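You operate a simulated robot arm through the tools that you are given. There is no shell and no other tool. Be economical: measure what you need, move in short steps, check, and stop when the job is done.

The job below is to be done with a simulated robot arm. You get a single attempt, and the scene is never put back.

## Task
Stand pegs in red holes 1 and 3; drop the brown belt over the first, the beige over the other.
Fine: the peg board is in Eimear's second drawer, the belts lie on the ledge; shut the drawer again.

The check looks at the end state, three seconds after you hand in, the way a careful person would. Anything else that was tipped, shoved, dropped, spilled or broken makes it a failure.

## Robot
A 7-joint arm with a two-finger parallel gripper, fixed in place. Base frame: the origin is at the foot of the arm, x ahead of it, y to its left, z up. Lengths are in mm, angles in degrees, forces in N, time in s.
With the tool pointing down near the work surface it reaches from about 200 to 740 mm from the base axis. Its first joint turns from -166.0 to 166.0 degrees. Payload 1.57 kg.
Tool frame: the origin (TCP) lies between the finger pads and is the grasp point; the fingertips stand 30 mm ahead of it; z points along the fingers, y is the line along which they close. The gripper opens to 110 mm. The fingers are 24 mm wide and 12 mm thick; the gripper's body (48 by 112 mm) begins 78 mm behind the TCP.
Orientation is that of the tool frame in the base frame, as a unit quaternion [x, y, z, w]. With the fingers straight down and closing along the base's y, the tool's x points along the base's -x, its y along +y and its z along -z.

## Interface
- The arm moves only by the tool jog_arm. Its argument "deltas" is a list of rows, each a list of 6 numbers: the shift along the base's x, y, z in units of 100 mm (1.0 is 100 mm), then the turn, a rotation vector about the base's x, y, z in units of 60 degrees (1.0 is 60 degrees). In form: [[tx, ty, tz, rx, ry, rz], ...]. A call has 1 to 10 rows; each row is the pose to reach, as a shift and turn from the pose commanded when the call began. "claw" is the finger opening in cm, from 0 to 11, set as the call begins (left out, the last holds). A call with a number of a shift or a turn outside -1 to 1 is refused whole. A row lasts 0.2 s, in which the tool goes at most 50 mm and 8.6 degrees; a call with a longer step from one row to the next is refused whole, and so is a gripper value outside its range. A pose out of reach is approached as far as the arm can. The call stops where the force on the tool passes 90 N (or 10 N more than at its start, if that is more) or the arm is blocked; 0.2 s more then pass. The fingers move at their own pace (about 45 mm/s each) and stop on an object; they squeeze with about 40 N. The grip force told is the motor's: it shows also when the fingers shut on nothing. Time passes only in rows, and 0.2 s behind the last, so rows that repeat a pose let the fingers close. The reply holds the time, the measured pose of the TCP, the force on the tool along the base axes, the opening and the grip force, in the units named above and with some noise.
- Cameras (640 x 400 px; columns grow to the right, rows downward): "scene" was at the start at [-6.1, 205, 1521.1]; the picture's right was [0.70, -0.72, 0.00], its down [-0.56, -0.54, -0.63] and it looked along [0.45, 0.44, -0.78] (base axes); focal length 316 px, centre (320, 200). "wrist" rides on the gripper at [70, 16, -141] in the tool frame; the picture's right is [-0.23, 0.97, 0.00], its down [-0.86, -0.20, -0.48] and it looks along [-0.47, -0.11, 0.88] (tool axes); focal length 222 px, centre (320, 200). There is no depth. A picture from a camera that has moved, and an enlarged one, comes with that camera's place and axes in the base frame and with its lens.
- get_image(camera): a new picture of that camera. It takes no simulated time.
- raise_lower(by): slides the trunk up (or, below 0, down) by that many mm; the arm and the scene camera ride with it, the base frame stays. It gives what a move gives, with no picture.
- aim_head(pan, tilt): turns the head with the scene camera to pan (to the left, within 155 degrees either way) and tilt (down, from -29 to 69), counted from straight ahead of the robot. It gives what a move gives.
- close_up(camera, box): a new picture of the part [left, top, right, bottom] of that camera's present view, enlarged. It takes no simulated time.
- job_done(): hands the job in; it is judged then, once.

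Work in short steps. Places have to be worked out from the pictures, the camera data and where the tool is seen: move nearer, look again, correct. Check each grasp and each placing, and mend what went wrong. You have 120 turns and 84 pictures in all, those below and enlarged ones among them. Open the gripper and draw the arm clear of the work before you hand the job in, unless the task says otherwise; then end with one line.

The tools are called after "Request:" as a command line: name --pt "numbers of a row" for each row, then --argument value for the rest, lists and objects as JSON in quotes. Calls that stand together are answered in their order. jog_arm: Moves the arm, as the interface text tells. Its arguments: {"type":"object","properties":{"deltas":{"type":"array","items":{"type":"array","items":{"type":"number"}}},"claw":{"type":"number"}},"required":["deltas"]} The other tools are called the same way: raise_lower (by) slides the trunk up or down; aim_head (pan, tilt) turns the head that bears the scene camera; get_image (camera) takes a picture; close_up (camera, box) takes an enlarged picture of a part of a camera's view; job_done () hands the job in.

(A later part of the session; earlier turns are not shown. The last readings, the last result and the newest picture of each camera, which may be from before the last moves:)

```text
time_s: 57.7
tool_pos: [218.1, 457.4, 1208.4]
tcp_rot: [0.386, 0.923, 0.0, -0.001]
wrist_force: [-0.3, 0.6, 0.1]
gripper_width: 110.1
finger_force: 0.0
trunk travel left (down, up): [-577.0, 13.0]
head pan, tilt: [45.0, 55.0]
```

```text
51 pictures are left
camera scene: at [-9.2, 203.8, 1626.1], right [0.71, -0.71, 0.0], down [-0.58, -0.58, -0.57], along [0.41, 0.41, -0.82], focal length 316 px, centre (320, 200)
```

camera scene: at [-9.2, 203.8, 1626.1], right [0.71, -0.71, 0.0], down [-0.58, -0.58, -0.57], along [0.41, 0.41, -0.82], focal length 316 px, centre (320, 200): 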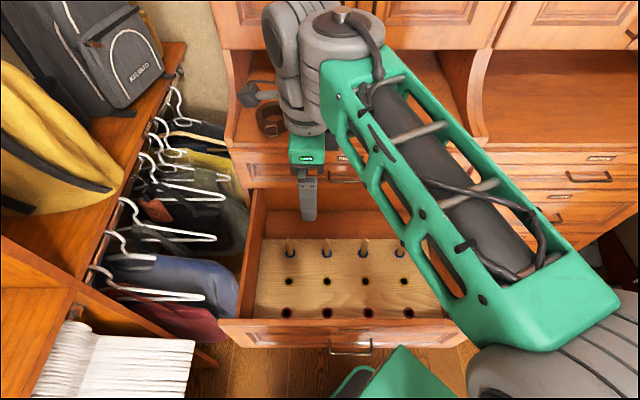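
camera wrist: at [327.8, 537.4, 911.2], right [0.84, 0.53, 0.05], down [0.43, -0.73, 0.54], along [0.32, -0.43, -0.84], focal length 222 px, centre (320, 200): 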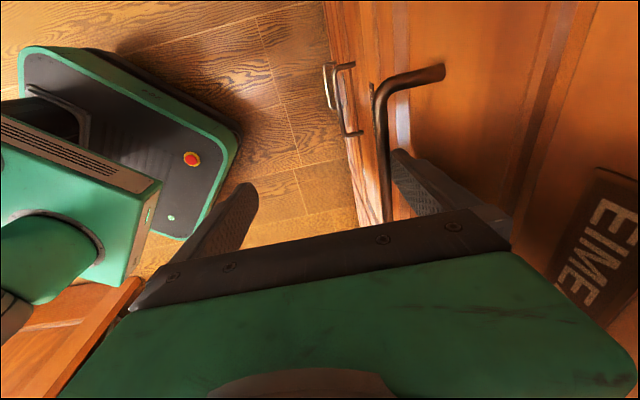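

Tool is vertical and tracking well. I move on above peg 1 (231,577), narrow the fingers to 45 mm, and lower the trunk in stages.

Request:
jog_arm --pt "0.05 0.33 0 0 0 0" --pt "0.1 0.66 0 0 0 0" --pt "0.13 1 0 0 0 0" --claw 4.5

Request:
jog_arm --pt "0 0.2 0 0 0 0" --pt "0 0.2 0 0 0 0"

Request:
raise_lower --by -300

Request:
get_image --camera "wrist"

Request:
get_image --camera "scene"

```text
time_s: 58.5
tool_pos: [230.0, 558.1, 1206.2]
tcp_rot: [0.387, 0.922, 0.0, 0.0]
wrist_force: [0.0, 0.3, 1.1]
gripper_width: 45.3
finger_force: 0.1
trunk travel left (down, up): [-577.0, 13.0]
head pan, tilt: [45.0, 55.0]
```

```text
time_s: 59.1
tool_pos: [231.0, 579.1, 1208.5]
tcp_rot: [0.386, 0.922, -0.001, -0.001]
wrist_force: [-0.2, 1.1, 0.2]
gripper_width: 45.1
finger_force: 0.1
trunk travel left (down, up): [-577.0, 13.0]
head pan, tilt: [45.0, 55.0]
```

```text
time_s: 62.1
tool_pos: [231.1, 579.3, 907.3]
tcp_rot: [0.387, 0.922, -0.001, -0.001]
wrist_force: [0.2, 0.2, -0.1]
gripper_width: 45.1
finger_force: 0.2
trunk travel left (down, up): [-277.0, 313.0]
head pan, tilt: [45.0, 55.0]
```

```text
50 pictures are left
camera wrist: at [194.3, 637.4, 1049.5], right [0.85, 0.52, 0.0], down [0.46, -0.75, 0.48], along [0.25, -0.41, -0.88], focal length 222 px, centre (320, 200)
```

wrist: 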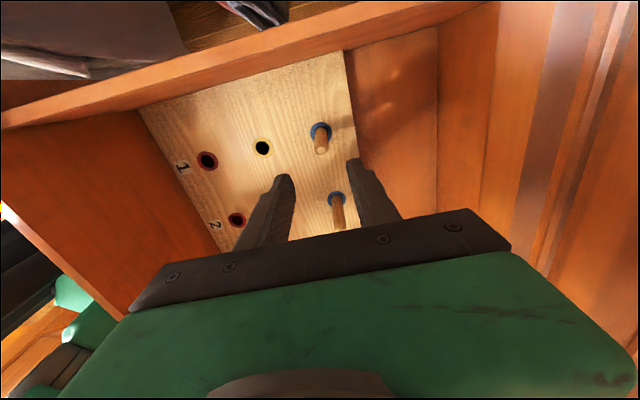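

```text
49 pictures are left
camera scene: at [-9.4, 203.1, 1326.3], right [0.71, -0.71, 0.0], down [-0.58, -0.58, -0.57], along [0.41, 0.41, -0.82], focal length 316 px, centre (320, 200)
```

scene: 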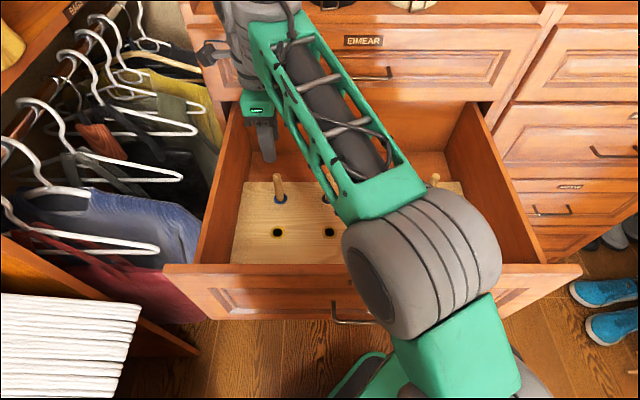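

Labels 1 and 2 are visible from the left, confirming numbering. Peg 1 is at (231,578), right under the TCP. I lower with the arm to z≈815, keeping the elbow high over the drawer front.

Request:
jog_arm --pt "0 0 -0.15 0 0 0" --pt "0 0 -0.3 0 0 0" --pt "0 0 -0.45 0 0 0" --pt "0 0 -0.6 0 0 0"

Request:
get_image --camera "wrist"

Request:
get_image --camera "scene"

```text
time_s: 63.1
tool_pos: [231.1, 579.2, 846.8]
tcp_rot: [0.386, 0.922, 0.0, -0.001]
wrist_force: [0.8, 0.1, 0.6]
gripper_width: 44.9
finger_force: 0.0
trunk travel left (down, up): [-277.0, 313.0]
head pan, tilt: [45.0, 55.0]
```

```text
48 pictures are left
camera wrist: at [195.5, 637.6, 989.1], right [0.85, 0.52, 0.0], down [0.46, -0.75, 0.48], along [0.25, -0.41, -0.88], focal length 222 px, centre (320, 200)
```

wrist: 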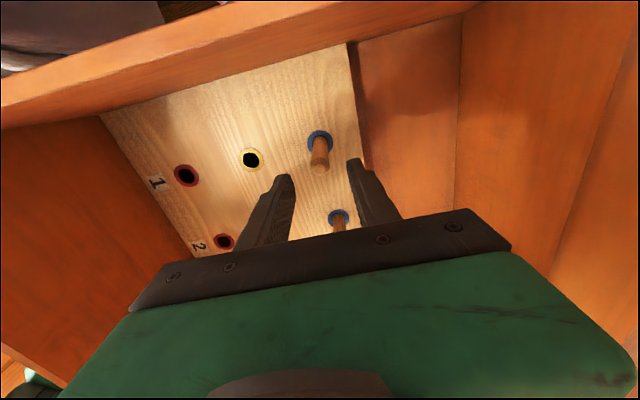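

```text
47 pictures are left
camera scene: at [-9.4, 203.0, 1326.3], right [0.71, -0.71, 0.0], down [-0.58, -0.58, -0.57], along [0.41, 0.41, -0.82], focal length 316 px, centre (320, 200)
```

scene: 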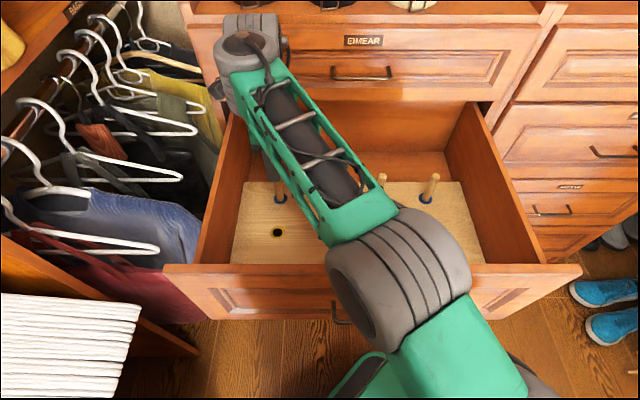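

The peg sits midway between the fingertips. I lower 34 mm and close.

Request:
jog_arm --pt "0 0 -0.12 0 0 0" --pt "0 0 -0.24 0 0 0" --pt "0 0 -0.36 0 0 0"

Request:
jog_arm --pt "0 0 0 0 0 0" --pt "0 0 0 0 0 0" --pt "0 0 0 0 0 0" --pt "0 0 0 0 0 0" --claw 0

Request:
get_image --camera "wrist"

```text
time_s: 63.9
tool_pos: [231.7, 577.7, 812.8]
tcp_rot: [0.385, 0.923, 0.0, -0.001]
wrist_force: [-0.2, 0.0, 0.3]
gripper_width: 45.0
finger_force: 0.0
trunk travel left (down, up): [-277.0, 313.0]
head pan, tilt: [45.0, 55.0]
```

```text
time_s: 64.9
tool_pos: [231.9, 578.2, 812.0]
tcp_rot: [0.387, 0.922, 0.0, -0.002]
wrist_force: [-0.1, 0.0, 1.1]
gripper_width: 15.4
finger_force: 31.1
trunk travel left (down, up): [-277.0, 313.0]
head pan, tilt: [45.0, 55.0]
```

```text
46 pictures are left
camera wrist: at [195.4, 637.4, 953.7], right [0.85, 0.52, 0.0], down [0.46, -0.75, 0.48], along [0.25, -0.41, -0.88], focal length 222 px, centre (320, 200)
```

wrist: 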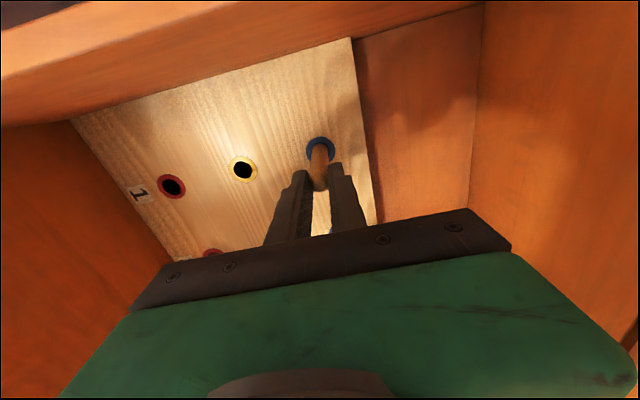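

Gripped (15.4 mm). I lift 75 mm and carry it 183 mm straight toward the robot, over red hole 1.

Request:
jog_arm --pt "0 0 0.15 0 0 0" --pt "0 0 0.35 0 0 0" --pt "0 0 0.55 0 0 0" --pt "0 0 0.75 0 0 0"

Request:
get_image --camera "wrist"

```text
time_s: 65.9
tool_pos: [231.0, 577.9, 886.4]
tcp_rot: [0.386, 0.922, -0.001, -0.002]
wrist_force: [-0.8, 0.2, -0.4]
gripper_width: 15.3
finger_force: 30.8
trunk travel left (down, up): [-277.0, 313.0]
head pan, tilt: [45.0, 55.0]
```

```text
45 pictures are left
camera wrist: at [195.7, 636.6, 1027.3], right [0.85, 0.52, 0.0], down [0.46, -0.75, 0.48], along [0.25, -0.41, -0.88], focal length 222 px, centre (320, 200)
```

wrist: 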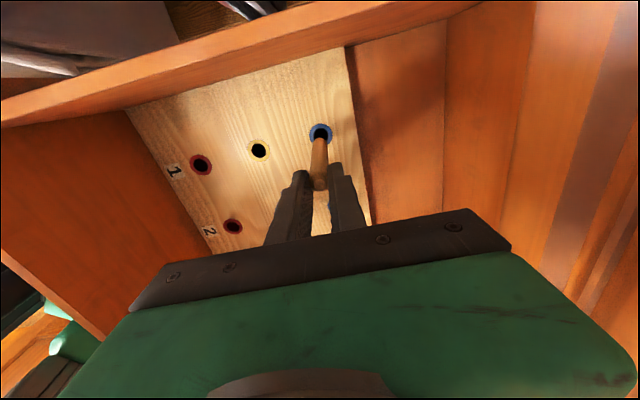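

The peg's lower end (z≈732) is clear of the board. Now carrying it over.

Request:
jog_arm --pt "-0.16 -0.16 0 0 0 0" --pt "-0.32 -0.32 0 0 0 0" --pt "-0.48 -0.48 0 0 0 0" --pt "-0.647 -0.647 0 0 0 0"

Request:
jog_arm --pt "-0.16 -0.16 0 0 0 0" --pt "-0.32 -0.32 0 0 0 0" --pt "-0.48 -0.48 0 0 0 0" --pt "-0.647 -0.647 0 0 0 0" --pt "-0.647 -0.647 0 0 0 0"

Request:
close_up --camera "wrist" --box '[240, 80, 400, 240]'

Request:
get_image --camera "scene"

```text
time_s: 66.9
tool_pos: [167.6, 513.1, 886.8]
tcp_rot: [0.386, 0.922, -0.001, -0.001]
wrist_force: [0.3, 0.1, -0.2]
gripper_width: 15.0
finger_force: 31.0
trunk travel left (down, up): [-277.0, 313.0]
head pan, tilt: [45.0, 55.0]
```

```text
time_s: 68.1
tool_pos: [103.1, 448.7, 886.3]
tcp_rot: [0.387, 0.922, 0.0, -0.002]
wrist_force: [0.2, 0.1, 0.1]
gripper_width: 15.2
finger_force: 31.1
trunk travel left (down, up): [-277.0, 313.0]
head pan, tilt: [45.0, 55.0]
```

```text
2.50 times, centred on (320, 160) of wrist
camera zoom: at [66.2, 507.9, 1027.3], right [0.85, 0.52, 0.0], down [0.46, -0.75, 0.48], along [0.25, -0.41, -0.88], focal length 555 px, centre (320, 300)
```

zoom: 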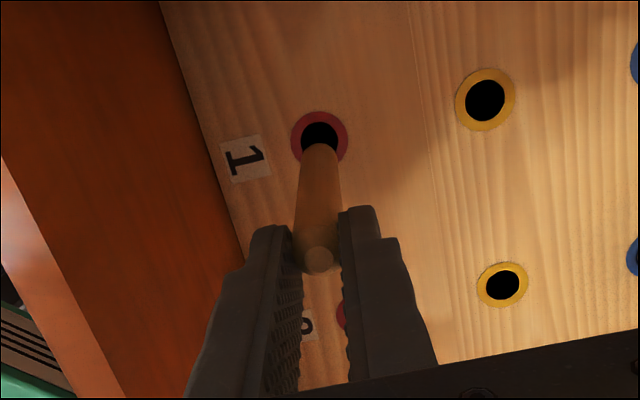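

```text
43 pictures are left
camera scene: at [-9.5, 202.9, 1326.3], right [0.71, -0.71, 0.0], down [-0.58, -0.58, -0.57], along [0.41, 0.41, -0.82], focal length 316 px, centre (320, 200)
```

scene: 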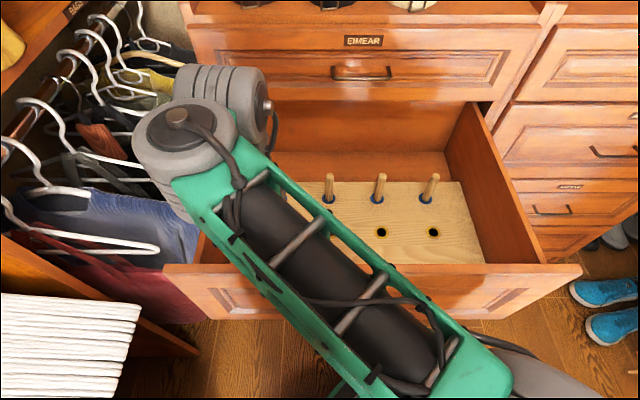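

Peg end lies right over hole 1; hole seems ~1–2 mm to the right, so I nudge +1.5 mm and descend gently.

Request:
jog_arm --pt "0.01 -0.01 -0.1 0 0 0" --pt "0.01 -0.01 -0.2 0 0 0" --pt "0.01 -0.01 -0.3 0 0 0" --pt "0.01 -0.01 -0.4 0 0 0" --pt "0.01 -0.01 -0.5 0 0 0"

Request:
close_up --camera "wrist" --box '[240, 80, 400, 240]'

```text
time_s: 69.3
tool_pos: [102.1, 446.6, 835.5]
tcp_rot: [0.386, 0.922, 0.0, -0.002]
wrist_force: [0.1, 1.2, -0.1]
gripper_width: 15.0
finger_force: 31.3
trunk travel left (down, up): [-277.0, 313.0]
head pan, tilt: [45.0, 55.0]
```

```text
2.50 times, centred on (320, 160) of wrist
camera zoom: at [65.9, 507.0, 977.5], right [0.85, 0.52, 0.0], down [0.46, -0.75, 0.48], along [0.25, -0.41, -0.88], focal length 555 px, centre (320, 300)
```

zoom: 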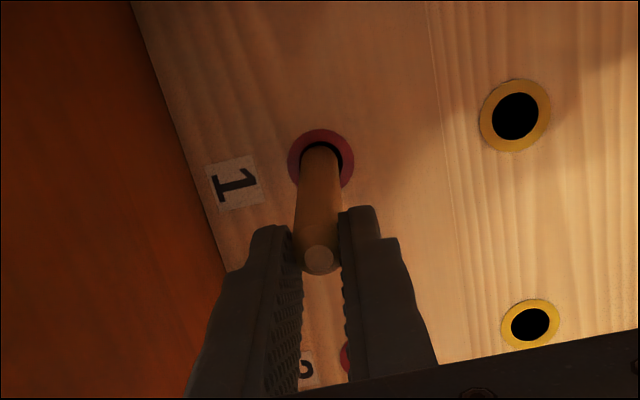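

Peg is in the hole without force. I lower the remaining ~22 mm, then open slightly.

Request:
jog_arm --pt "0 0 -0.08 0 0 0" --pt "0 0 -0.16 0 0 0" --pt "0 0 -0.22 0 0 0"

Request:
jog_arm --pt "0 0 0 0 0 0" --pt "0 0 0 0 0 0" --claw 3.2

Request:
jog_arm --pt "0 0 0.2 0 0 0" --pt "0 0 0.5 0 0 0" --pt "0 0 0.9 0 0 0"

Request:
get_image --camera "wrist"

```text
time_s: 70.1
tool_pos: [101.9, 447.2, 817.1]
tcp_rot: [0.387, 0.922, 0.002, -0.001]
wrist_force: [1.0, -2.2, 8.6]
gripper_width: 15.1
finger_force: 31.0
trunk travel left (down, up): [-277.0, 313.0]
head pan, tilt: [45.0, 55.0]
```

```text
time_s: 70.7
tool_pos: [102.3, 446.6, 814.8]
tcp_rot: [0.387, 0.922, -0.001, -0.001]
wrist_force: [0.0, -0.3, -0.2]
gripper_width: 32.3
finger_force: 0.1
trunk travel left (down, up): [-277.0, 313.0]
head pan, tilt: [45.0, 55.0]
```

```text
time_s: 71.5
tool_pos: [103.0, 446.3, 904.1]
tcp_rot: [0.387, 0.922, -0.002, 0.0]
wrist_force: [0.4, -0.6, -0.1]
gripper_width: 32.1
finger_force: 0.1
trunk travel left (down, up): [-277.0, 313.0]
head pan, tilt: [45.0, 55.0]
```

```text
41 pictures are left
camera wrist: at [66.7, 506.6, 1046.4], right [0.85, 0.52, 0.0], down [0.46, -0.75, 0.48], along [0.25, -0.41, -0.88], focal length 222 px, centre (320, 200)
```

wrist: 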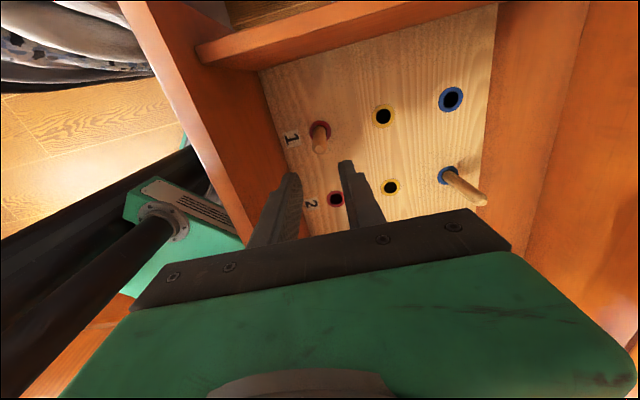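

Peg 1 stands in red hole 1. Next, above blue peg 3 at about (395,415).

Request:
jog_arm --pt "0.32 0 0 0 0 0" --pt "0.64 0 0 0 0 0" --pt "0.97 -0.1 0 0 0 0" --claw 4.5

Request:
jog_arm --pt "0.32 0 0 0 0 0" --pt "0.64 0 0 0 0 0" --pt "0.97 -0.1 0 0 0 0"

Request:
jog_arm --pt "0.32 0 0 0 0 0" --pt "0.64 0 0 0 0 0" --pt "0.97 -0.1 0 0 0 0"

Request:
get_image --camera "wrist"

Request:
get_image --camera "scene"

```text
time_s: 72.3
tool_pos: [200.2, 437.0, 905.2]
tcp_rot: [0.387, 0.922, 0.001, -0.001]
wrist_force: [0.1, -0.6, 0.7]
gripper_width: 44.8
finger_force: 0.1
trunk travel left (down, up): [-277.0, 313.0]
head pan, tilt: [45.0, 55.0]
```

```text
time_s: 73.1
tool_pos: [295.8, 426.6, 904.1]
tcp_rot: [0.388, 0.922, -0.001, -0.001]
wrist_force: [1.1, 0.5, 0.1]
gripper_width: 44.8
finger_force: 0.1
trunk travel left (down, up): [-277.0, 313.0]
head pan, tilt: [45.0, 55.0]
```

```text
time_s: 73.9
tool_pos: [392.4, 416.9, 904.9]
tcp_rot: [0.386, 0.922, 0.0, -0.001]
wrist_force: [-0.6, 0.8, -0.7]
gripper_width: 45.1
finger_force: 0.1
trunk travel left (down, up): [-277.0, 313.0]
head pan, tilt: [45.0, 55.0]
```

```text
40 pictures are left
camera wrist: at [356.3, 477.5, 1046.3], right [0.85, 0.52, 0.0], down [0.46, -0.75, 0.48], along [0.25, -0.41, -0.88], focal length 222 px, centre (320, 200)
```

wrist: 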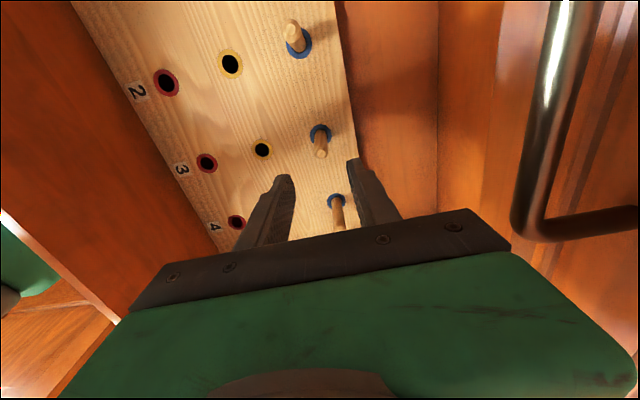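

```text
39 pictures are left
camera scene: at [-9.6, 203.2, 1326.2], right [0.71, -0.71, 0.0], down [-0.58, -0.58, -0.57], along [0.41, 0.41, -0.82], focal length 316 px, centre (320, 200)
```

scene: 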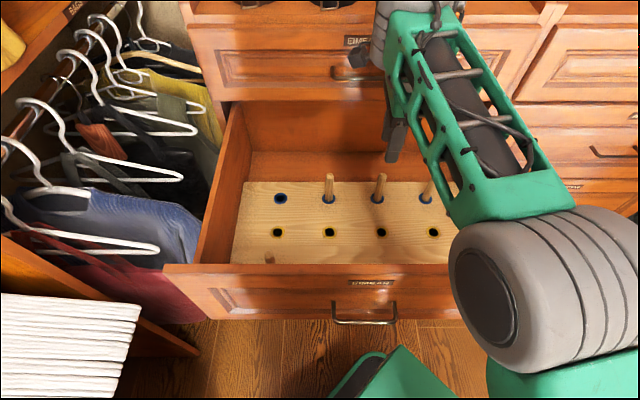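

Peg 3 is aligned the same way; I nudge 2 mm right, lower in two steps and grip.

Request:
jog_arm --pt "0.02 -0.02 -0.15 0 0 0" --pt "0.02 -0.02 -0.3 0 0 0" --pt "0.02 -0.02 -0.45 0 0 0" --pt "0.02 -0.02 -0.6 0 0 0"

Request:
get_image --camera "scene"

Request:
jog_arm --pt "0 0 -0.12 0 0 0" --pt "0 0 -0.24 0 0 0" --pt "0 0 -0.32 0 0 0"

Request:
jog_arm --pt "0 0 0 0 0 0" --pt "0 0 0 0 0 0" --pt "0 0 0 0 0 0" --pt "0 0 0 0 0 0" --claw 0

Request:
jog_arm --pt "0 0 0.15 0 0 0" --pt "0 0 0.35 0 0 0" --pt "0 0 0.55 0 0 0" --pt "0 0 0.75 0 0 0"

Request:
close_up --camera "wrist" --box '[240, 80, 400, 240]'

```text
time_s: 74.9
tool_pos: [396.6, 416.1, 844.4]
tcp_rot: [0.387, 0.922, 0.0, -0.001]
wrist_force: [0.2, 0.1, -0.2]
gripper_width: 45.1
finger_force: 0.0
trunk travel left (down, up): [-277.0, 313.0]
head pan, tilt: [45.0, 55.0]
```

```text
38 pictures are left
camera scene: at [-9.4, 203.0, 1326.3], right [0.71, -0.71, 0.0], down [-0.58, -0.58, -0.57], along [0.41, 0.41, -0.82], focal length 316 px, centre (320, 200)
```

scene: 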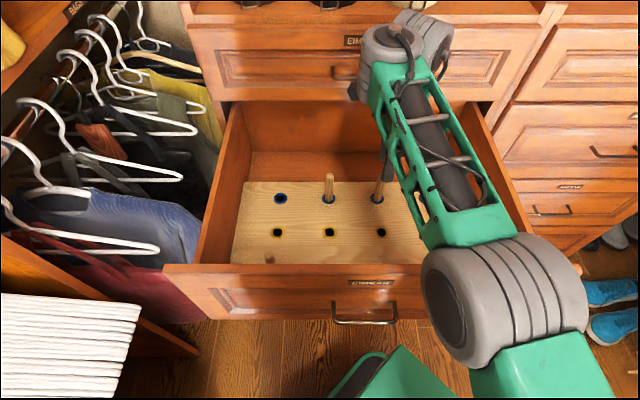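

```text
time_s: 75.7
tool_pos: [395.0, 416.1, 812.1]
tcp_rot: [0.386, 0.923, -0.001, -0.002]
wrist_force: [0.6, -0.2, -0.4]
gripper_width: 44.9
finger_force: 0.0
trunk travel left (down, up): [-277.0, 313.0]
head pan, tilt: [45.0, 55.0]
```

```text
time_s: 76.7
tool_pos: [395.4, 417.2, 812.8]
tcp_rot: [0.386, 0.922, -0.001, -0.002]
wrist_force: [0.1, -1.0, 1.2]
gripper_width: 15.5
finger_force: 30.7
trunk travel left (down, up): [-277.0, 313.0]
head pan, tilt: [45.0, 55.0]
```

```text
time_s: 77.7
tool_pos: [396.6, 415.2, 888.1]
tcp_rot: [0.386, 0.922, -0.001, -0.001]
wrist_force: [0.3, 0.2, 0.4]
gripper_width: 15.3
finger_force: 31.1
trunk travel left (down, up): [-277.0, 313.0]
head pan, tilt: [45.0, 55.0]
```

```text
2.50 times, centred on (320, 160) of wrist
camera zoom: at [358.9, 474.9, 1029.2], right [0.85, 0.52, 0.0], down [0.46, -0.75, 0.48], along [0.25, -0.41, -0.88], focal length 555 px, centre (320, 300)
```

zoom: 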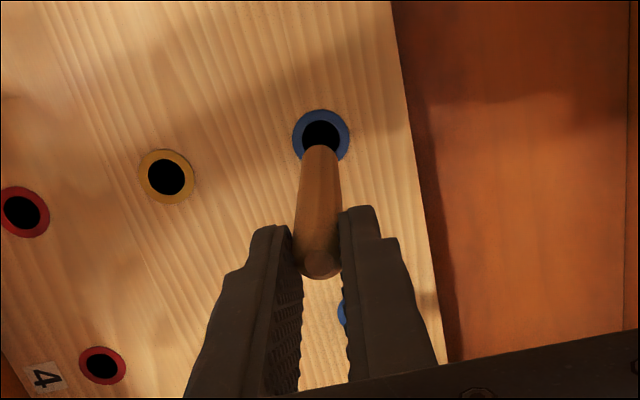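

Peg 3 held. I carry it by the same shift to red hole 3 and compare the alignment.

Request:
jog_arm --pt "-0.16 -0.16 0 0 0 0" --pt "-0.32 -0.32 0 0 0 0" --pt "-0.48 -0.48 0 0 0 0" --pt "-0.648 -0.653 0 0 0 0"

Request:
jog_arm --pt "-0.16 -0.16 0 0 0 0" --pt "-0.32 -0.32 0 0 0 0" --pt "-0.48 -0.48 0 0 0 0" --pt "-0.648 -0.653 0 0 0 0" --pt "-0.648 -0.653 0 0 0 0"

Request:
close_up --camera "wrist" --box '[240, 80, 400, 240]'

```text
time_s: 78.7
tool_pos: [330.7, 348.6, 889.5]
tcp_rot: [0.387, 0.922, 0.0, -0.001]
wrist_force: [0.1, 0.8, -0.4]
gripper_width: 15.2
finger_force: 31.3
trunk travel left (down, up): [-277.0, 313.0]
head pan, tilt: [45.0, 55.0]
```

```text
time_s: 79.9
tool_pos: [265.2, 284.4, 887.9]
tcp_rot: [0.387, 0.922, -0.001, -0.002]
wrist_force: [-0.7, 0.3, 1.1]
gripper_width: 15.2
finger_force: 31.5
trunk travel left (down, up): [-277.0, 313.0]
head pan, tilt: [45.0, 55.0]
```

```text
2.50 times, centred on (320, 160) of wrist
camera zoom: at [228.5, 343.3, 1029.5], right [0.85, 0.52, 0.0], down [0.46, -0.75, 0.48], along [0.25, -0.41, -0.88], focal length 555 px, centre (320, 300)
```

zoom: 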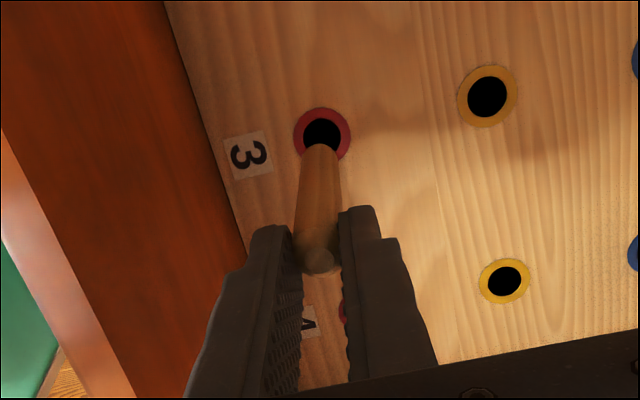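

Label 3, well aligned. I lower into the hole and release.

Request:
jog_arm --pt "0 0.01 -0.1 0 0 0" --pt "0 0.01 -0.2 0 0 0" --pt "0 0.01 -0.3 0 0 0" --pt "0 0.01 -0.4 0 0 0" --pt "0 0.01 -0.5 0 0 0" --pt "0 0.01 -0.6 0 0 0" --pt "0 0.01 -0.7 0 0 0"

Request:
close_up --camera "wrist" --box '[240, 80, 400, 240]'

```text
time_s: 81.5
tool_pos: [268.8, 289.2, 840.4]
tcp_rot: [0.386, 0.922, -0.003, 0.0]
wrist_force: [-0.5, 0.0, -0.2]
gripper_width: 15.3
finger_force: 30.8
out of reach, approached as far as the arm can: row 5, 6, 7
trunk travel left (down, up): [-277.0, 313.0]
head pan, tilt: [45.0, 55.0]
```

```text
2.50 times, centred on (320, 160) of wrist
camera zoom: at [233.2, 349.3, 982.3], right [0.85, 0.52, 0.0], down [0.46, -0.75, 0.48], along [0.25, -0.41, -0.88], focal length 555 px, centre (320, 300)
```

zoom: 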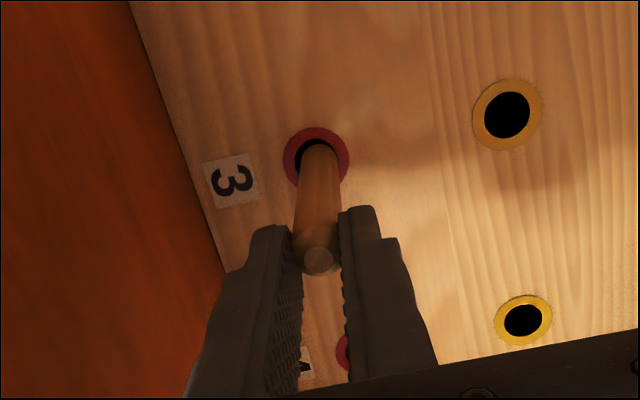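

The arm reached its low limit and drifted; I go back up a bit and finish the descent with the trunk.

Request:
jog_arm --pt "0 0 0.2 0 0 0" --pt "0 0 0.4 0 0 0"

```text
time_s: 82.1
tool_pos: [269.1, 289.7, 881.0]
tcp_rot: [0.387, 0.922, 0.0, -0.002]
wrist_force: [0.4, 0.8, 0.0]
gripper_width: 15.3
finger_force: 30.7
trunk travel left (down, up): [-277.0, 313.0]
head pan, tilt: [45.0, 55.0]
```

Restoring the lateral position, then lowering the trunk 40 mm and checking.

Request:
jog_arm --pt "-0.036 -0.045 0 0 0 0" --pt "-0.036 -0.045 0 0 0 0"

Request:
raise_lower --by -35

Request:
close_up --camera "wrist" --box '[240, 80, 400, 240]'

Request:
get_image --camera "scene"

```text
time_s: 82.7
tool_pos: [264.4, 284.9, 881.4]
tcp_rot: [0.387, 0.922, 0.0, -0.001]
wrist_force: [-0.8, 0.5, -0.2]
gripper_width: 15.2
finger_force: 31.1
trunk travel left (down, up): [-277.0, 313.0]
head pan, tilt: [45.0, 55.0]
```

```text
time_s: 83.5
tool_pos: [264.7, 285.8, 846.1]
tcp_rot: [0.387, 0.922, 0.001, -0.001]
wrist_force: [1.4, 2.6, 6.8]
gripper_width: 15.2
finger_force: 30.9
trunk travel left (down, up): [-242.0, 348.0]
head pan, tilt: [45.0, 55.0]
```

```text
2.50 times, centred on (320, 160) of wrist
camera zoom: at [228.4, 344.4, 988.0], right [0.85, 0.52, 0.0], down [0.46, -0.75, 0.48], along [0.25, -0.41, -0.88], focal length 555 px, centre (320, 300)
```

zoom: 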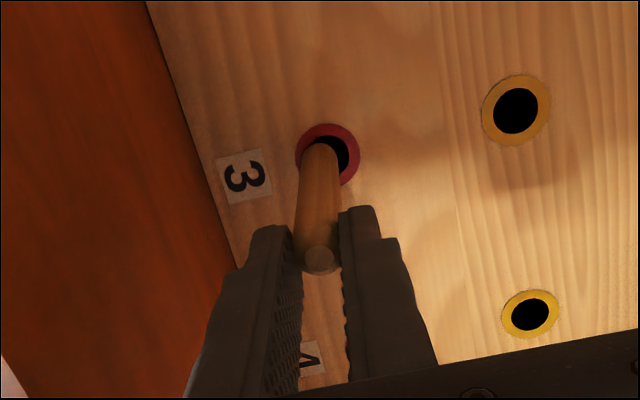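

```text
33 pictures are left
camera scene: at [-9.5, 202.8, 1291.4], right [0.71, -0.71, 0.0], down [-0.58, -0.58, -0.57], along [0.41, 0.41, -0.82], focal length 316 px, centre (320, 200)
```

scene: 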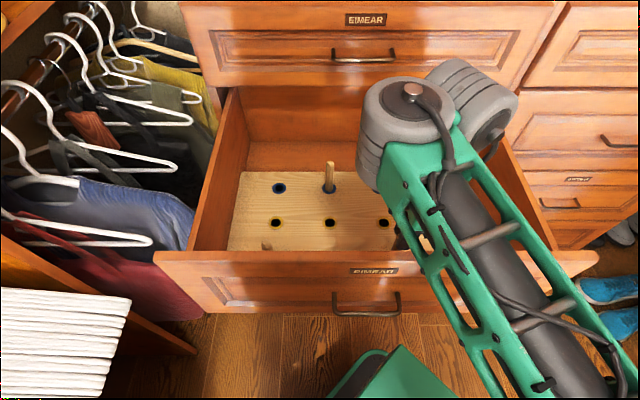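

The drifting nudged the drawer in about 4 mm, and the peg now touches the rim. I lift 10 mm, shift 4 mm outward, and lower again.

Request:
jog_arm --pt "0 0 0.1 0 0 0" --pt "0.03 0.03 0.1 0 0 0" --pt "0.03 0.03 0.1 0 0 0"

Request:
raise_lower --by -22

Request:
close_up --camera "wrist" --box '[240, 80, 400, 240]'

```text
time_s: 84.3
tool_pos: [268.0, 288.2, 856.3]
tcp_rot: [0.387, 0.922, 0.0, -0.002]
wrist_force: [0.7, -0.3, 0.4]
gripper_width: 15.2
finger_force: 30.8
trunk travel left (down, up): [-242.0, 348.0]
head pan, tilt: [45.0, 55.0]
```

```text
time_s: 85.0
tool_pos: [268.0, 288.9, 834.8]
tcp_rot: [0.387, 0.922, 0.0, -0.001]
wrist_force: [0.5, -0.3, -1.0]
gripper_width: 15.3
finger_force: 31.0
trunk travel left (down, up): [-220.0, 370.0]
head pan, tilt: [45.0, 55.0]
```

```text
2.50 times, centred on (320, 160) of wrist
camera zoom: at [231.7, 347.6, 975.3], right [0.85, 0.52, 0.0], down [0.46, -0.75, 0.48], along [0.25, -0.41, -0.88], focal length 555 px, centre (320, 300)
```

zoom: 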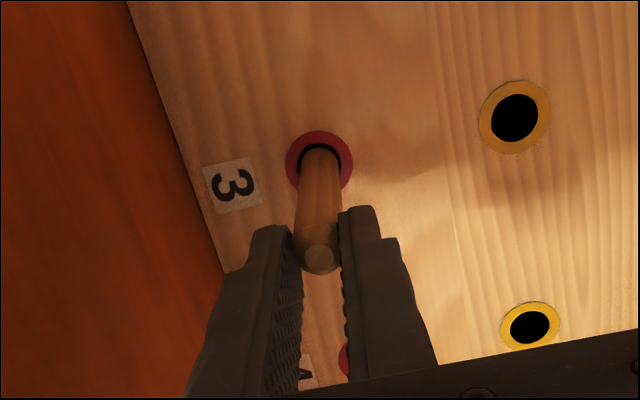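

Centred and inside with no force. I lower the last ~20 mm by the trunk, release and retreat upward.

Request:
raise_lower --by -18

Request:
jog_arm --pt "0 0 0 0 0 0" --pt "0 0 0 0 0 0" --claw 3.2

Request:
raise_lower --by 300

Request:
get_image --camera "scene"

```text
time_s: 85.6
tool_pos: [268.0, 288.1, 818.1]
tcp_rot: [0.386, 0.922, 0.002, 0.0]
wrist_force: [-0.1, -1.5, 11.1]
gripper_width: 15.4
finger_force: 30.8
trunk travel left (down, up): [-202.0, 388.0]
head pan, tilt: [45.0, 55.0]
```

```text
time_s: 86.2
tool_pos: [267.4, 287.4, 816.6]
tcp_rot: [0.387, 0.922, 0.0, -0.001]
wrist_force: [0.1, 0.3, -0.1]
gripper_width: 31.8
finger_force: 0.0
trunk travel left (down, up): [-202.0, 388.0]
head pan, tilt: [45.0, 55.0]
```

```text
time_s: 89.2
tool_pos: [267.9, 289.0, 1116.1]
tcp_rot: [0.387, 0.922, -0.001, 0.0]
wrist_force: [-0.2, 0.3, 0.1]
gripper_width: 32.0
finger_force: 0.0
trunk travel left (down, up): [-502.0, 88.0]
head pan, tilt: [45.0, 55.0]
```

```text
31 pictures are left
camera scene: at [-9.4, 203.0, 1551.2], right [0.71, -0.71, 0.0], down [-0.58, -0.58, -0.57], along [0.41, 0.41, -0.82], focal length 316 px, centre (320, 200)
```

scene: 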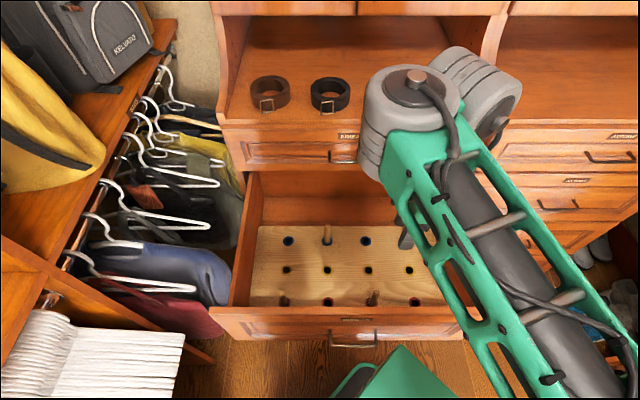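

Both pegs stand in red 1 and 3. Now the brown belt: ring Ø≈95 centred about n=777, s=−268 on the ledge (z≈1063). I raise the trunk and swing over toward its near wall at about (330,709).

Request:
raise_lower --by 85

Request:
jog_arm --pt "0 0.33 0 0 0 0" --pt "0 0.66 0 0 0 0" --pt "0 1 0 0 0 0" --claw 4.5

Request:
jog_arm --pt "0 0.33 0 0 0 0" --pt "0 0.66 0 0 0 0" --pt "0.2 1 0 0 0 0"

Request:
jog_arm --pt "0 0.33 0 0 0 0" --pt "0 0.66 0 0 0 0" --pt "0.2 1 0 0 0 0"

Request:
jog_arm --pt "0.05 0.33 0 0 0 0" --pt "0.1 0.66 0 0 0 0" --pt "0.15 0.9 0 0 0 0"

Request:
get_image --camera "wrist"

Request:
get_image --camera "scene"

```text
time_s: 90.4
tool_pos: [268.2, 289.1, 1200.5]
tcp_rot: [0.387, 0.922, -0.001, 0.0]
wrist_force: [0.4, 0.1, -0.2]
gripper_width: 31.8
finger_force: 0.2
trunk travel left (down, up): [-587.0, 3.0]
head pan, tilt: [45.0, 55.0]
```

```text
time_s: 91.2
tool_pos: [267.2, 390.1, 1200.3]
tcp_rot: [0.386, 0.922, 0.0, -0.001]
wrist_force: [0.1, 0.2, 0.0]
gripper_width: 44.9
finger_force: 0.1
trunk travel left (down, up): [-587.0, 3.0]
head pan, tilt: [45.0, 55.0]
```

```text
time_s: 92.0
tool_pos: [288.8, 491.5, 1201.3]
tcp_rot: [0.386, 0.922, 0.0, -0.001]
wrist_force: [0.3, 0.7, -1.0]
gripper_width: 45.0
finger_force: 0.0
trunk travel left (down, up): [-587.0, 3.0]
head pan, tilt: [45.0, 55.0]
```

```text
time_s: 92.8
tool_pos: [307.5, 587.1, 1200.7]
tcp_rot: [0.386, 0.922, -0.002, 0.0]
wrist_force: [-0.3, 0.2, -0.8]
gripper_width: 44.9
finger_force: 0.0
trunk travel left (down, up): [-587.0, 3.0]
head pan, tilt: [45.0, 55.0]
```

```text
time_s: 93.6
tool_pos: [293.7, 599.6, 1184.6]
tcp_rot: [0.387, 0.922, 0.0, -0.001]
wrist_force: [-1.2, 0.7, -0.3]
gripper_width: 45.0
finger_force: 0.1
out of reach, approached as far as the arm can: row 1, 2, 3
trunk travel left (down, up): [-587.0, 3.0]
head pan, tilt: [45.0, 55.0]
```

```text
30 pictures are left
camera wrist: at [257.4, 657.5, 1325.6], right [0.85, 0.52, 0.0], down [0.46, -0.75, 0.48], along [0.25, -0.41, -0.88], focal length 222 px, centre (320, 200)
```

wrist: 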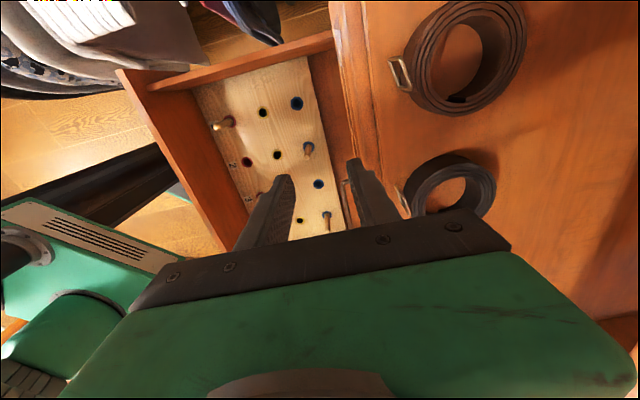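

```text
29 pictures are left
camera scene: at [-9.5, 201.8, 1636.5], right [0.71, -0.71, 0.0], down [-0.58, -0.58, -0.57], along [0.41, 0.41, -0.82], focal length 316 px, centre (320, 200)
```

scene: 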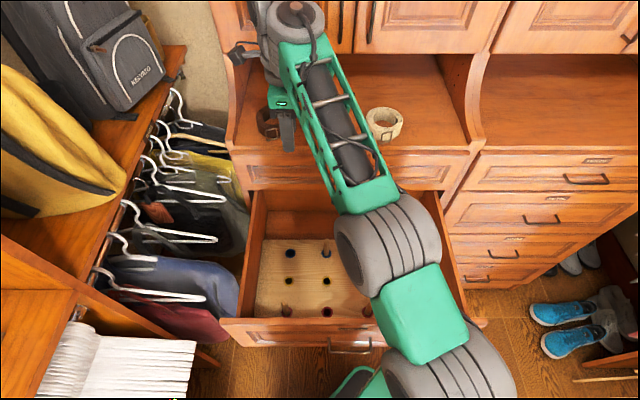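

Vertical reach ends at r≈668 here. A slight outward tilt and using the wide-open outer finger to hook inside the ring could pull the near wall in while closing. I test reach lower (z≈1135) with a small tilt.

Request:
jog_arm --pt "0 0 -0.25 0 0 0" --pt "0 0 -0.5 0 0 0" --claw 11

Request:
jog_arm --pt "0.06 0.12 0 0.05 -0.05 0" --pt "0.13 0.25 0 0.1 -0.1 0" --pt "0.2 0.4 0 0.15 -0.15 0"

```text
time_s: 94.2
tool_pos: [294.1, 598.4, 1132.2]
tcp_rot: [0.386, 0.922, 0.0, 0.001]
wrist_force: [0.5, 0.0, 0.9]
gripper_width: 97.0
finger_force: 0.0
trunk travel left (down, up): [-587.0, 3.0]
head pan, tilt: [45.0, 55.0]
```

```text
time_s: 95.0
tool_pos: [314.3, 640.7, 1130.0]
tcp_rot: [0.384, 0.916, 0.103, 0.042]
wrist_force: [-0.5, -1.1, 0.5]
gripper_width: 109.9
finger_force: 0.1
trunk travel left (down, up): [-587.0, 3.0]
head pan, tilt: [45.0, 55.0]
```

Tilted 12.7° it reaches r≈714 freely. I take a wrist view and a scene close-up to place the finger and estimate belt height.

Request:
get_image --camera "wrist"

Request:
close_up --camera "scene" --box '[220, 60, 420, 180]'

```text
28 pictures are left
camera wrist: at [255.8, 677.4, 1273.3], right [0.84, 0.5, 0.21], down [0.39, -0.82, 0.42], along [0.39, -0.27, -0.88], focal length 222 px, centre (320, 200)
```

wrist: 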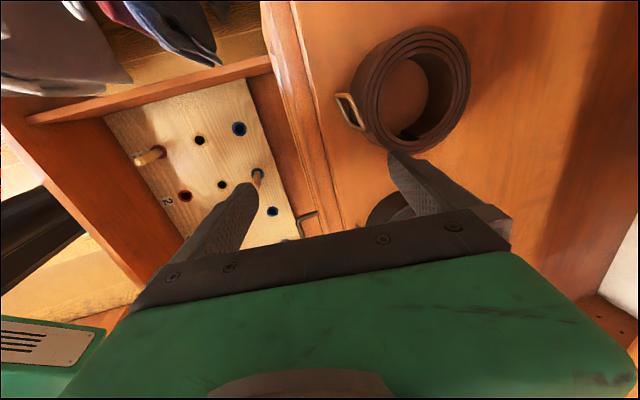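

```text
3.20 times, centred on (320, 120) of scene
camera zoom: at [-9.4, 202.9, 1636.3], right [0.71, -0.71, 0.0], down [-0.58, -0.58, -0.57], along [0.41, 0.41, -0.82], focal length 1011 px, centre (320, 456)
```

zoom: 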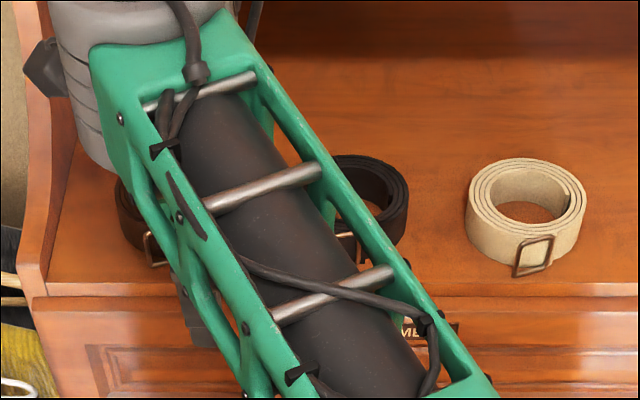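

Belt is ~45 mm tall (top z≈1108), near wall at n≈717–739, s≈−270. I place the TCP at n≈690, s≈−268 so the outer finger stands above the ring's opening, and check.

Request:
jog_arm --pt "0 0.02 0.12 0 0 0" --pt "-0.06 0.15 0.12 0 0 0" --pt "-0.11 0.26 0.12 0 0 0" --pt "-0.16 0.37 0.12 0 0 0"

Request:
get_image --camera "wrist"

```text
time_s: 96.0
tool_pos: [303.7, 645.3, 1130.7]
tcp_rot: [0.384, 0.917, 0.103, 0.042]
wrist_force: [0.1, 0.3, -0.4]
gripper_width: 110.1
finger_force: 0.1
out of reach, approached as far as the arm can: row 1, 2, 3, 4
trunk travel left (down, up): [-587.0, 3.0]
head pan, tilt: [45.0, 55.0]
```

```text
26 pictures are left
camera wrist: at [245.2, 681.6, 1272.2], right [0.84, 0.5, 0.21], down [0.39, -0.82, 0.42], along [0.39, -0.27, -0.88], focal length 222 px, centre (320, 200)
```

wrist: 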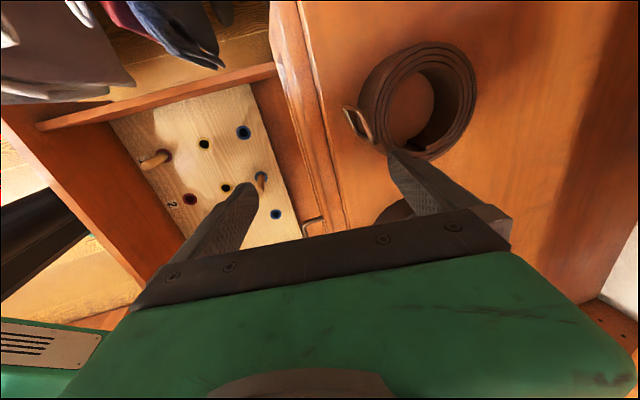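

At 12.7° the limit is r≈713. I tilt to about 25°, lower the trunk a bit for reach, and push outward again.

Request:
jog_arm --pt "0 0 0 0.07 -0.07 0" --pt "0 0 0 0.145 -0.145 0" --pt "0 0 0 0.145 -0.145 0"

Request:
jog_arm --pt "-0.01 0.1 0.02 0 0 0" --pt "-0.02 0.2 0.02 0 0 0" --pt "-0.03 0.27 0.02 0 0 0"

```text
time_s: 96.8
tool_pos: [304.3, 645.0, 1131.2]
tcp_rot: [0.378, 0.9, 0.201, 0.082]
wrist_force: [0.0, -0.5, 0.2]
gripper_width: 110.2
finger_force: 0.0
trunk travel left (down, up): [-587.0, 3.0]
head pan, tilt: [45.0, 55.0]
```

```text
time_s: 97.6
tool_pos: [300.8, 670.5, 1134.1]
tcp_rot: [0.377, 0.9, 0.201, 0.081]
wrist_force: [0.2, 0.3, 0.3]
gripper_width: 109.9
finger_force: 0.0
trunk travel left (down, up): [-587.0, 3.0]
head pan, tilt: [45.0, 55.0]
```

Good, r≈735 reached at 25°. I check the finger over the ring's opening.

Request:
get_image --camera "wrist"

```text
25 pictures are left
camera wrist: at [220.8, 686.0, 1268.2], right [0.79, 0.46, 0.41], down [0.33, -0.88, 0.34], along [0.52, -0.14, -0.84], focal length 222 px, centre (320, 200)
```

wrist: 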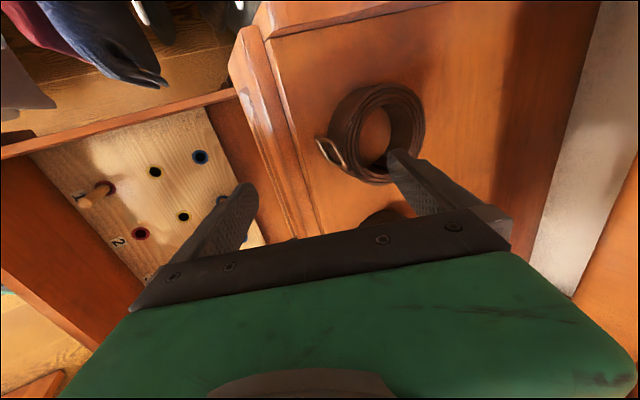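

The finger is a bit too far right of the hole. I shift ~14 mm left and 5 mm back, lower to just above the rim, and check.

Request:
jog_arm --pt "-0.07 0.03 0 0 0 0" --pt "-0.13 0.06 0 0 0 0" --pt "-0.13 0.06 -0.13 0 0 0"

Request:
close_up --camera "wrist" --box '[300, 60, 460, 220]'

```text
time_s: 98.4
tool_pos: [288.4, 677.1, 1119.7]
tcp_rot: [0.378, 0.901, 0.2, 0.081]
wrist_force: [0.0, 0.2, 0.0]
gripper_width: 110.2
finger_force: 0.1
trunk travel left (down, up): [-587.0, 3.0]
head pan, tilt: [45.0, 55.0]
```

```text
2.50 times, centred on (380, 140) of wrist
camera zoom: at [208.9, 692.6, 1254.9], right [0.79, 0.46, 0.41], down [0.33, -0.88, 0.35], along [0.52, -0.14, -0.84], focal length 555 px, centre (170, 350)
```

zoom: 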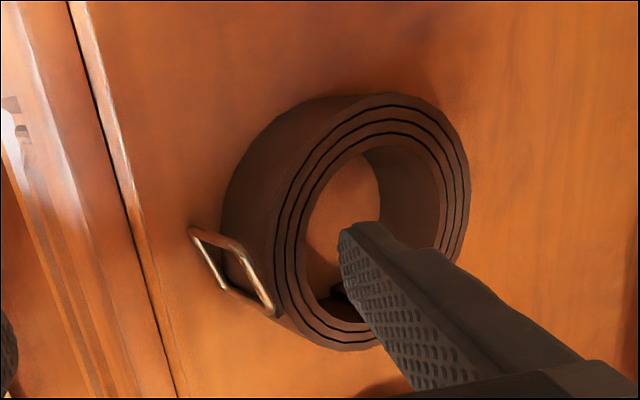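

The hole is centred at about n=769, s=−273, radius 29. I move 8 mm outward to allow for the finger's lean, then lower 27 mm into the ring.

Request:
jog_arm --pt "0.06 0.06 0 0 0 0" --pt "0.06 0.06 -0.1 0 0 0" --pt "0.06 0.06 -0.2 0 0 0" --pt "0.06 0.06 -0.28 0 0 0"

Request:
close_up --camera "wrist" --box '[300, 60, 460, 220]'

```text
time_s: 99.4
tool_pos: [295.5, 680.9, 1092.5]
tcp_rot: [0.377, 0.901, 0.2, 0.081]
wrist_force: [0.1, 0.2, -1.1]
gripper_width: 110.1
finger_force: 0.1
trunk travel left (down, up): [-587.0, 3.0]
head pan, tilt: [45.0, 55.0]
```

```text
2.50 times, centred on (380, 140) of wrist
camera zoom: at [214.9, 697.6, 1227.0], right [0.79, 0.46, 0.41], down [0.33, -0.88, 0.35], along [0.52, -0.14, -0.84], focal length 555 px, centre (170, 350)
```

zoom: 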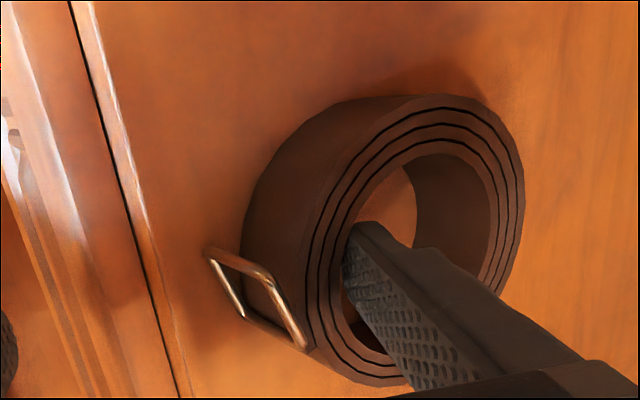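

The finger is inside the ring. I drag it 25 mm toward the edge, raising 5 mm, then close to grip the near wall.

Request:
jog_arm --pt "-0.05 -0.05 0.03 0 0 0" --pt "-0.1 -0.1 0.05 0 0 0" --pt "-0.15 -0.15 0.05 0 0 0" --pt "-0.18 -0.18 0.05 0 0 0"

Request:
jog_arm --pt "0 0 0 0 0 0" --pt "0 0 0 0 0 0" --pt "0 0 0 0 0 0" --pt "0 0 0 0 0 0" --pt "0 0 0 0 0 0" --pt "0 0 0 0 0 0" --pt "0 0 0 0 0 0" --claw 0

Request:
get_image --camera "wrist"

```text
time_s: 100.4
tool_pos: [275.6, 664.1, 1096.9]
tcp_rot: [0.377, 0.901, 0.2, 0.08]
wrist_force: [0.8, 0.4, 0.9]
gripper_width: 109.8
finger_force: 0.0
trunk travel left (down, up): [-587.0, 3.0]
head pan, tilt: [45.0, 55.0]
```

```text
time_s: 102.0
tool_pos: [276.3, 664.6, 1096.8]
tcp_rot: [0.378, 0.9, 0.2, 0.081]
wrist_force: [-0.4, 0.4, -3.1]
gripper_width: 15.1
finger_force: 27.7
trunk travel left (down, up): [-587.0, 3.0]
head pan, tilt: [45.0, 55.0]
```

```text
22 pictures are left
camera wrist: at [196.5, 680.4, 1232.0], right [0.79, 0.46, 0.41], down [0.33, -0.88, 0.35], along [0.52, -0.14, -0.84], focal length 222 px, centre (320, 200)
```

wrist: 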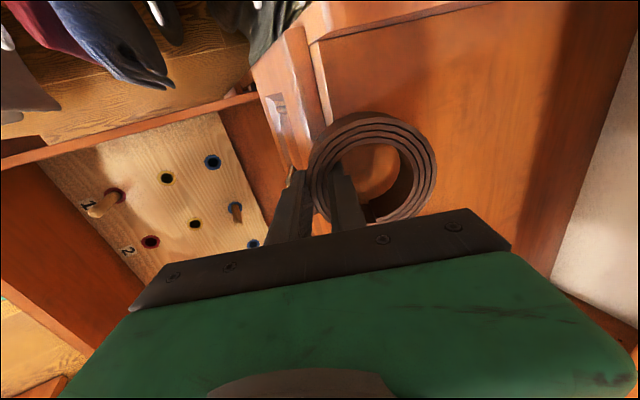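

Gripped at 15 mm wall. I lift 60 mm and check that the belt comes along.

Request:
jog_arm --pt "0 0 0.15 0 0 0" --pt "-0.03 -0.03 0.3 0 0 0" --pt "-0.08 -0.08 0.45 0 0 0" --pt "-0.15 -0.15 0.6 0 0 0"

Request:
get_image --camera "wrist"

```text
time_s: 103.0
tool_pos: [261.8, 649.4, 1157.2]
tcp_rot: [0.377, 0.9, 0.201, 0.081]
wrist_force: [0.2, 0.5, -1.5]
gripper_width: 14.9
finger_force: 30.5
trunk travel left (down, up): [-587.0, 3.0]
head pan, tilt: [45.0, 55.0]
```

```text
21 pictures are left
camera wrist: at [182.2, 665.3, 1292.7], right [0.79, 0.46, 0.41], down [0.33, -0.88, 0.35], along [0.52, -0.14, -0.84], focal length 222 px, centre (320, 200)
```

wrist: 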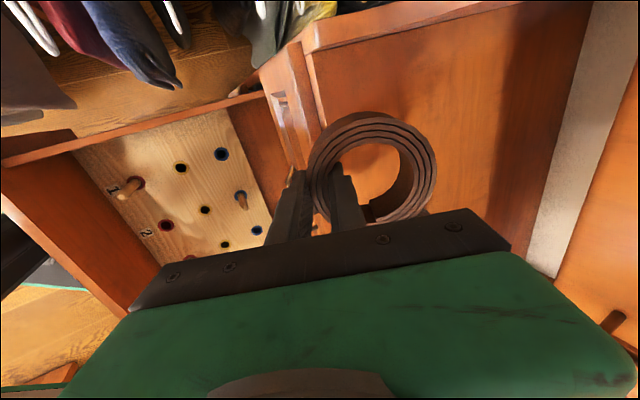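

The belt is held, centre about 40 mm outward and 15 mm left of the TCP. I pull back from the ledge, then return the tool to vertical.

Request:
jog_arm --pt "-0.2 -0.25 0 0 0 0" --pt "-0.4 -0.5 0 0 0 0" --pt "-0.6 -0.75 0 0 0 0" --pt "-0.8 -1 0 0 0 0"

Request:
jog_arm --pt "0 -0.1 0 -0.07 0.07 0" --pt "0 -0.2 0 -0.14 0.14 0" --pt "0 -0.3 0 -0.21 0.21 0" --pt "0 -0.4 0 -0.295 0.295 0"

Request:
get_image --camera "wrist"

```text
time_s: 104.0
tool_pos: [179.5, 548.3, 1157.4]
tcp_rot: [0.377, 0.9, 0.201, 0.081]
wrist_force: [0.1, 0.0, -2.1]
gripper_width: 15.1
finger_force: 30.7
trunk travel left (down, up): [-587.0, 3.0]
head pan, tilt: [45.0, 55.0]
```

```text
time_s: 105.0
tool_pos: [183.6, 509.4, 1157.5]
tcp_rot: [0.387, 0.922, -0.001, -0.001]
wrist_force: [0.6, 0.0, -1.8]
gripper_width: 15.2
finger_force: 30.8
trunk travel left (down, up): [-587.0, 3.0]
head pan, tilt: [45.0, 55.0]
```

```text
20 pictures are left
camera wrist: at [146.4, 569.1, 1298.5], right [0.85, 0.52, 0.0], down [0.46, -0.75, 0.48], along [0.25, -0.41, -0.88], focal length 222 px, centre (320, 200)
```

wrist: 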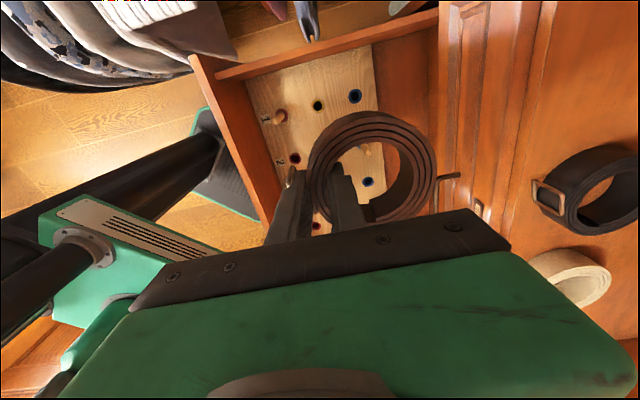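

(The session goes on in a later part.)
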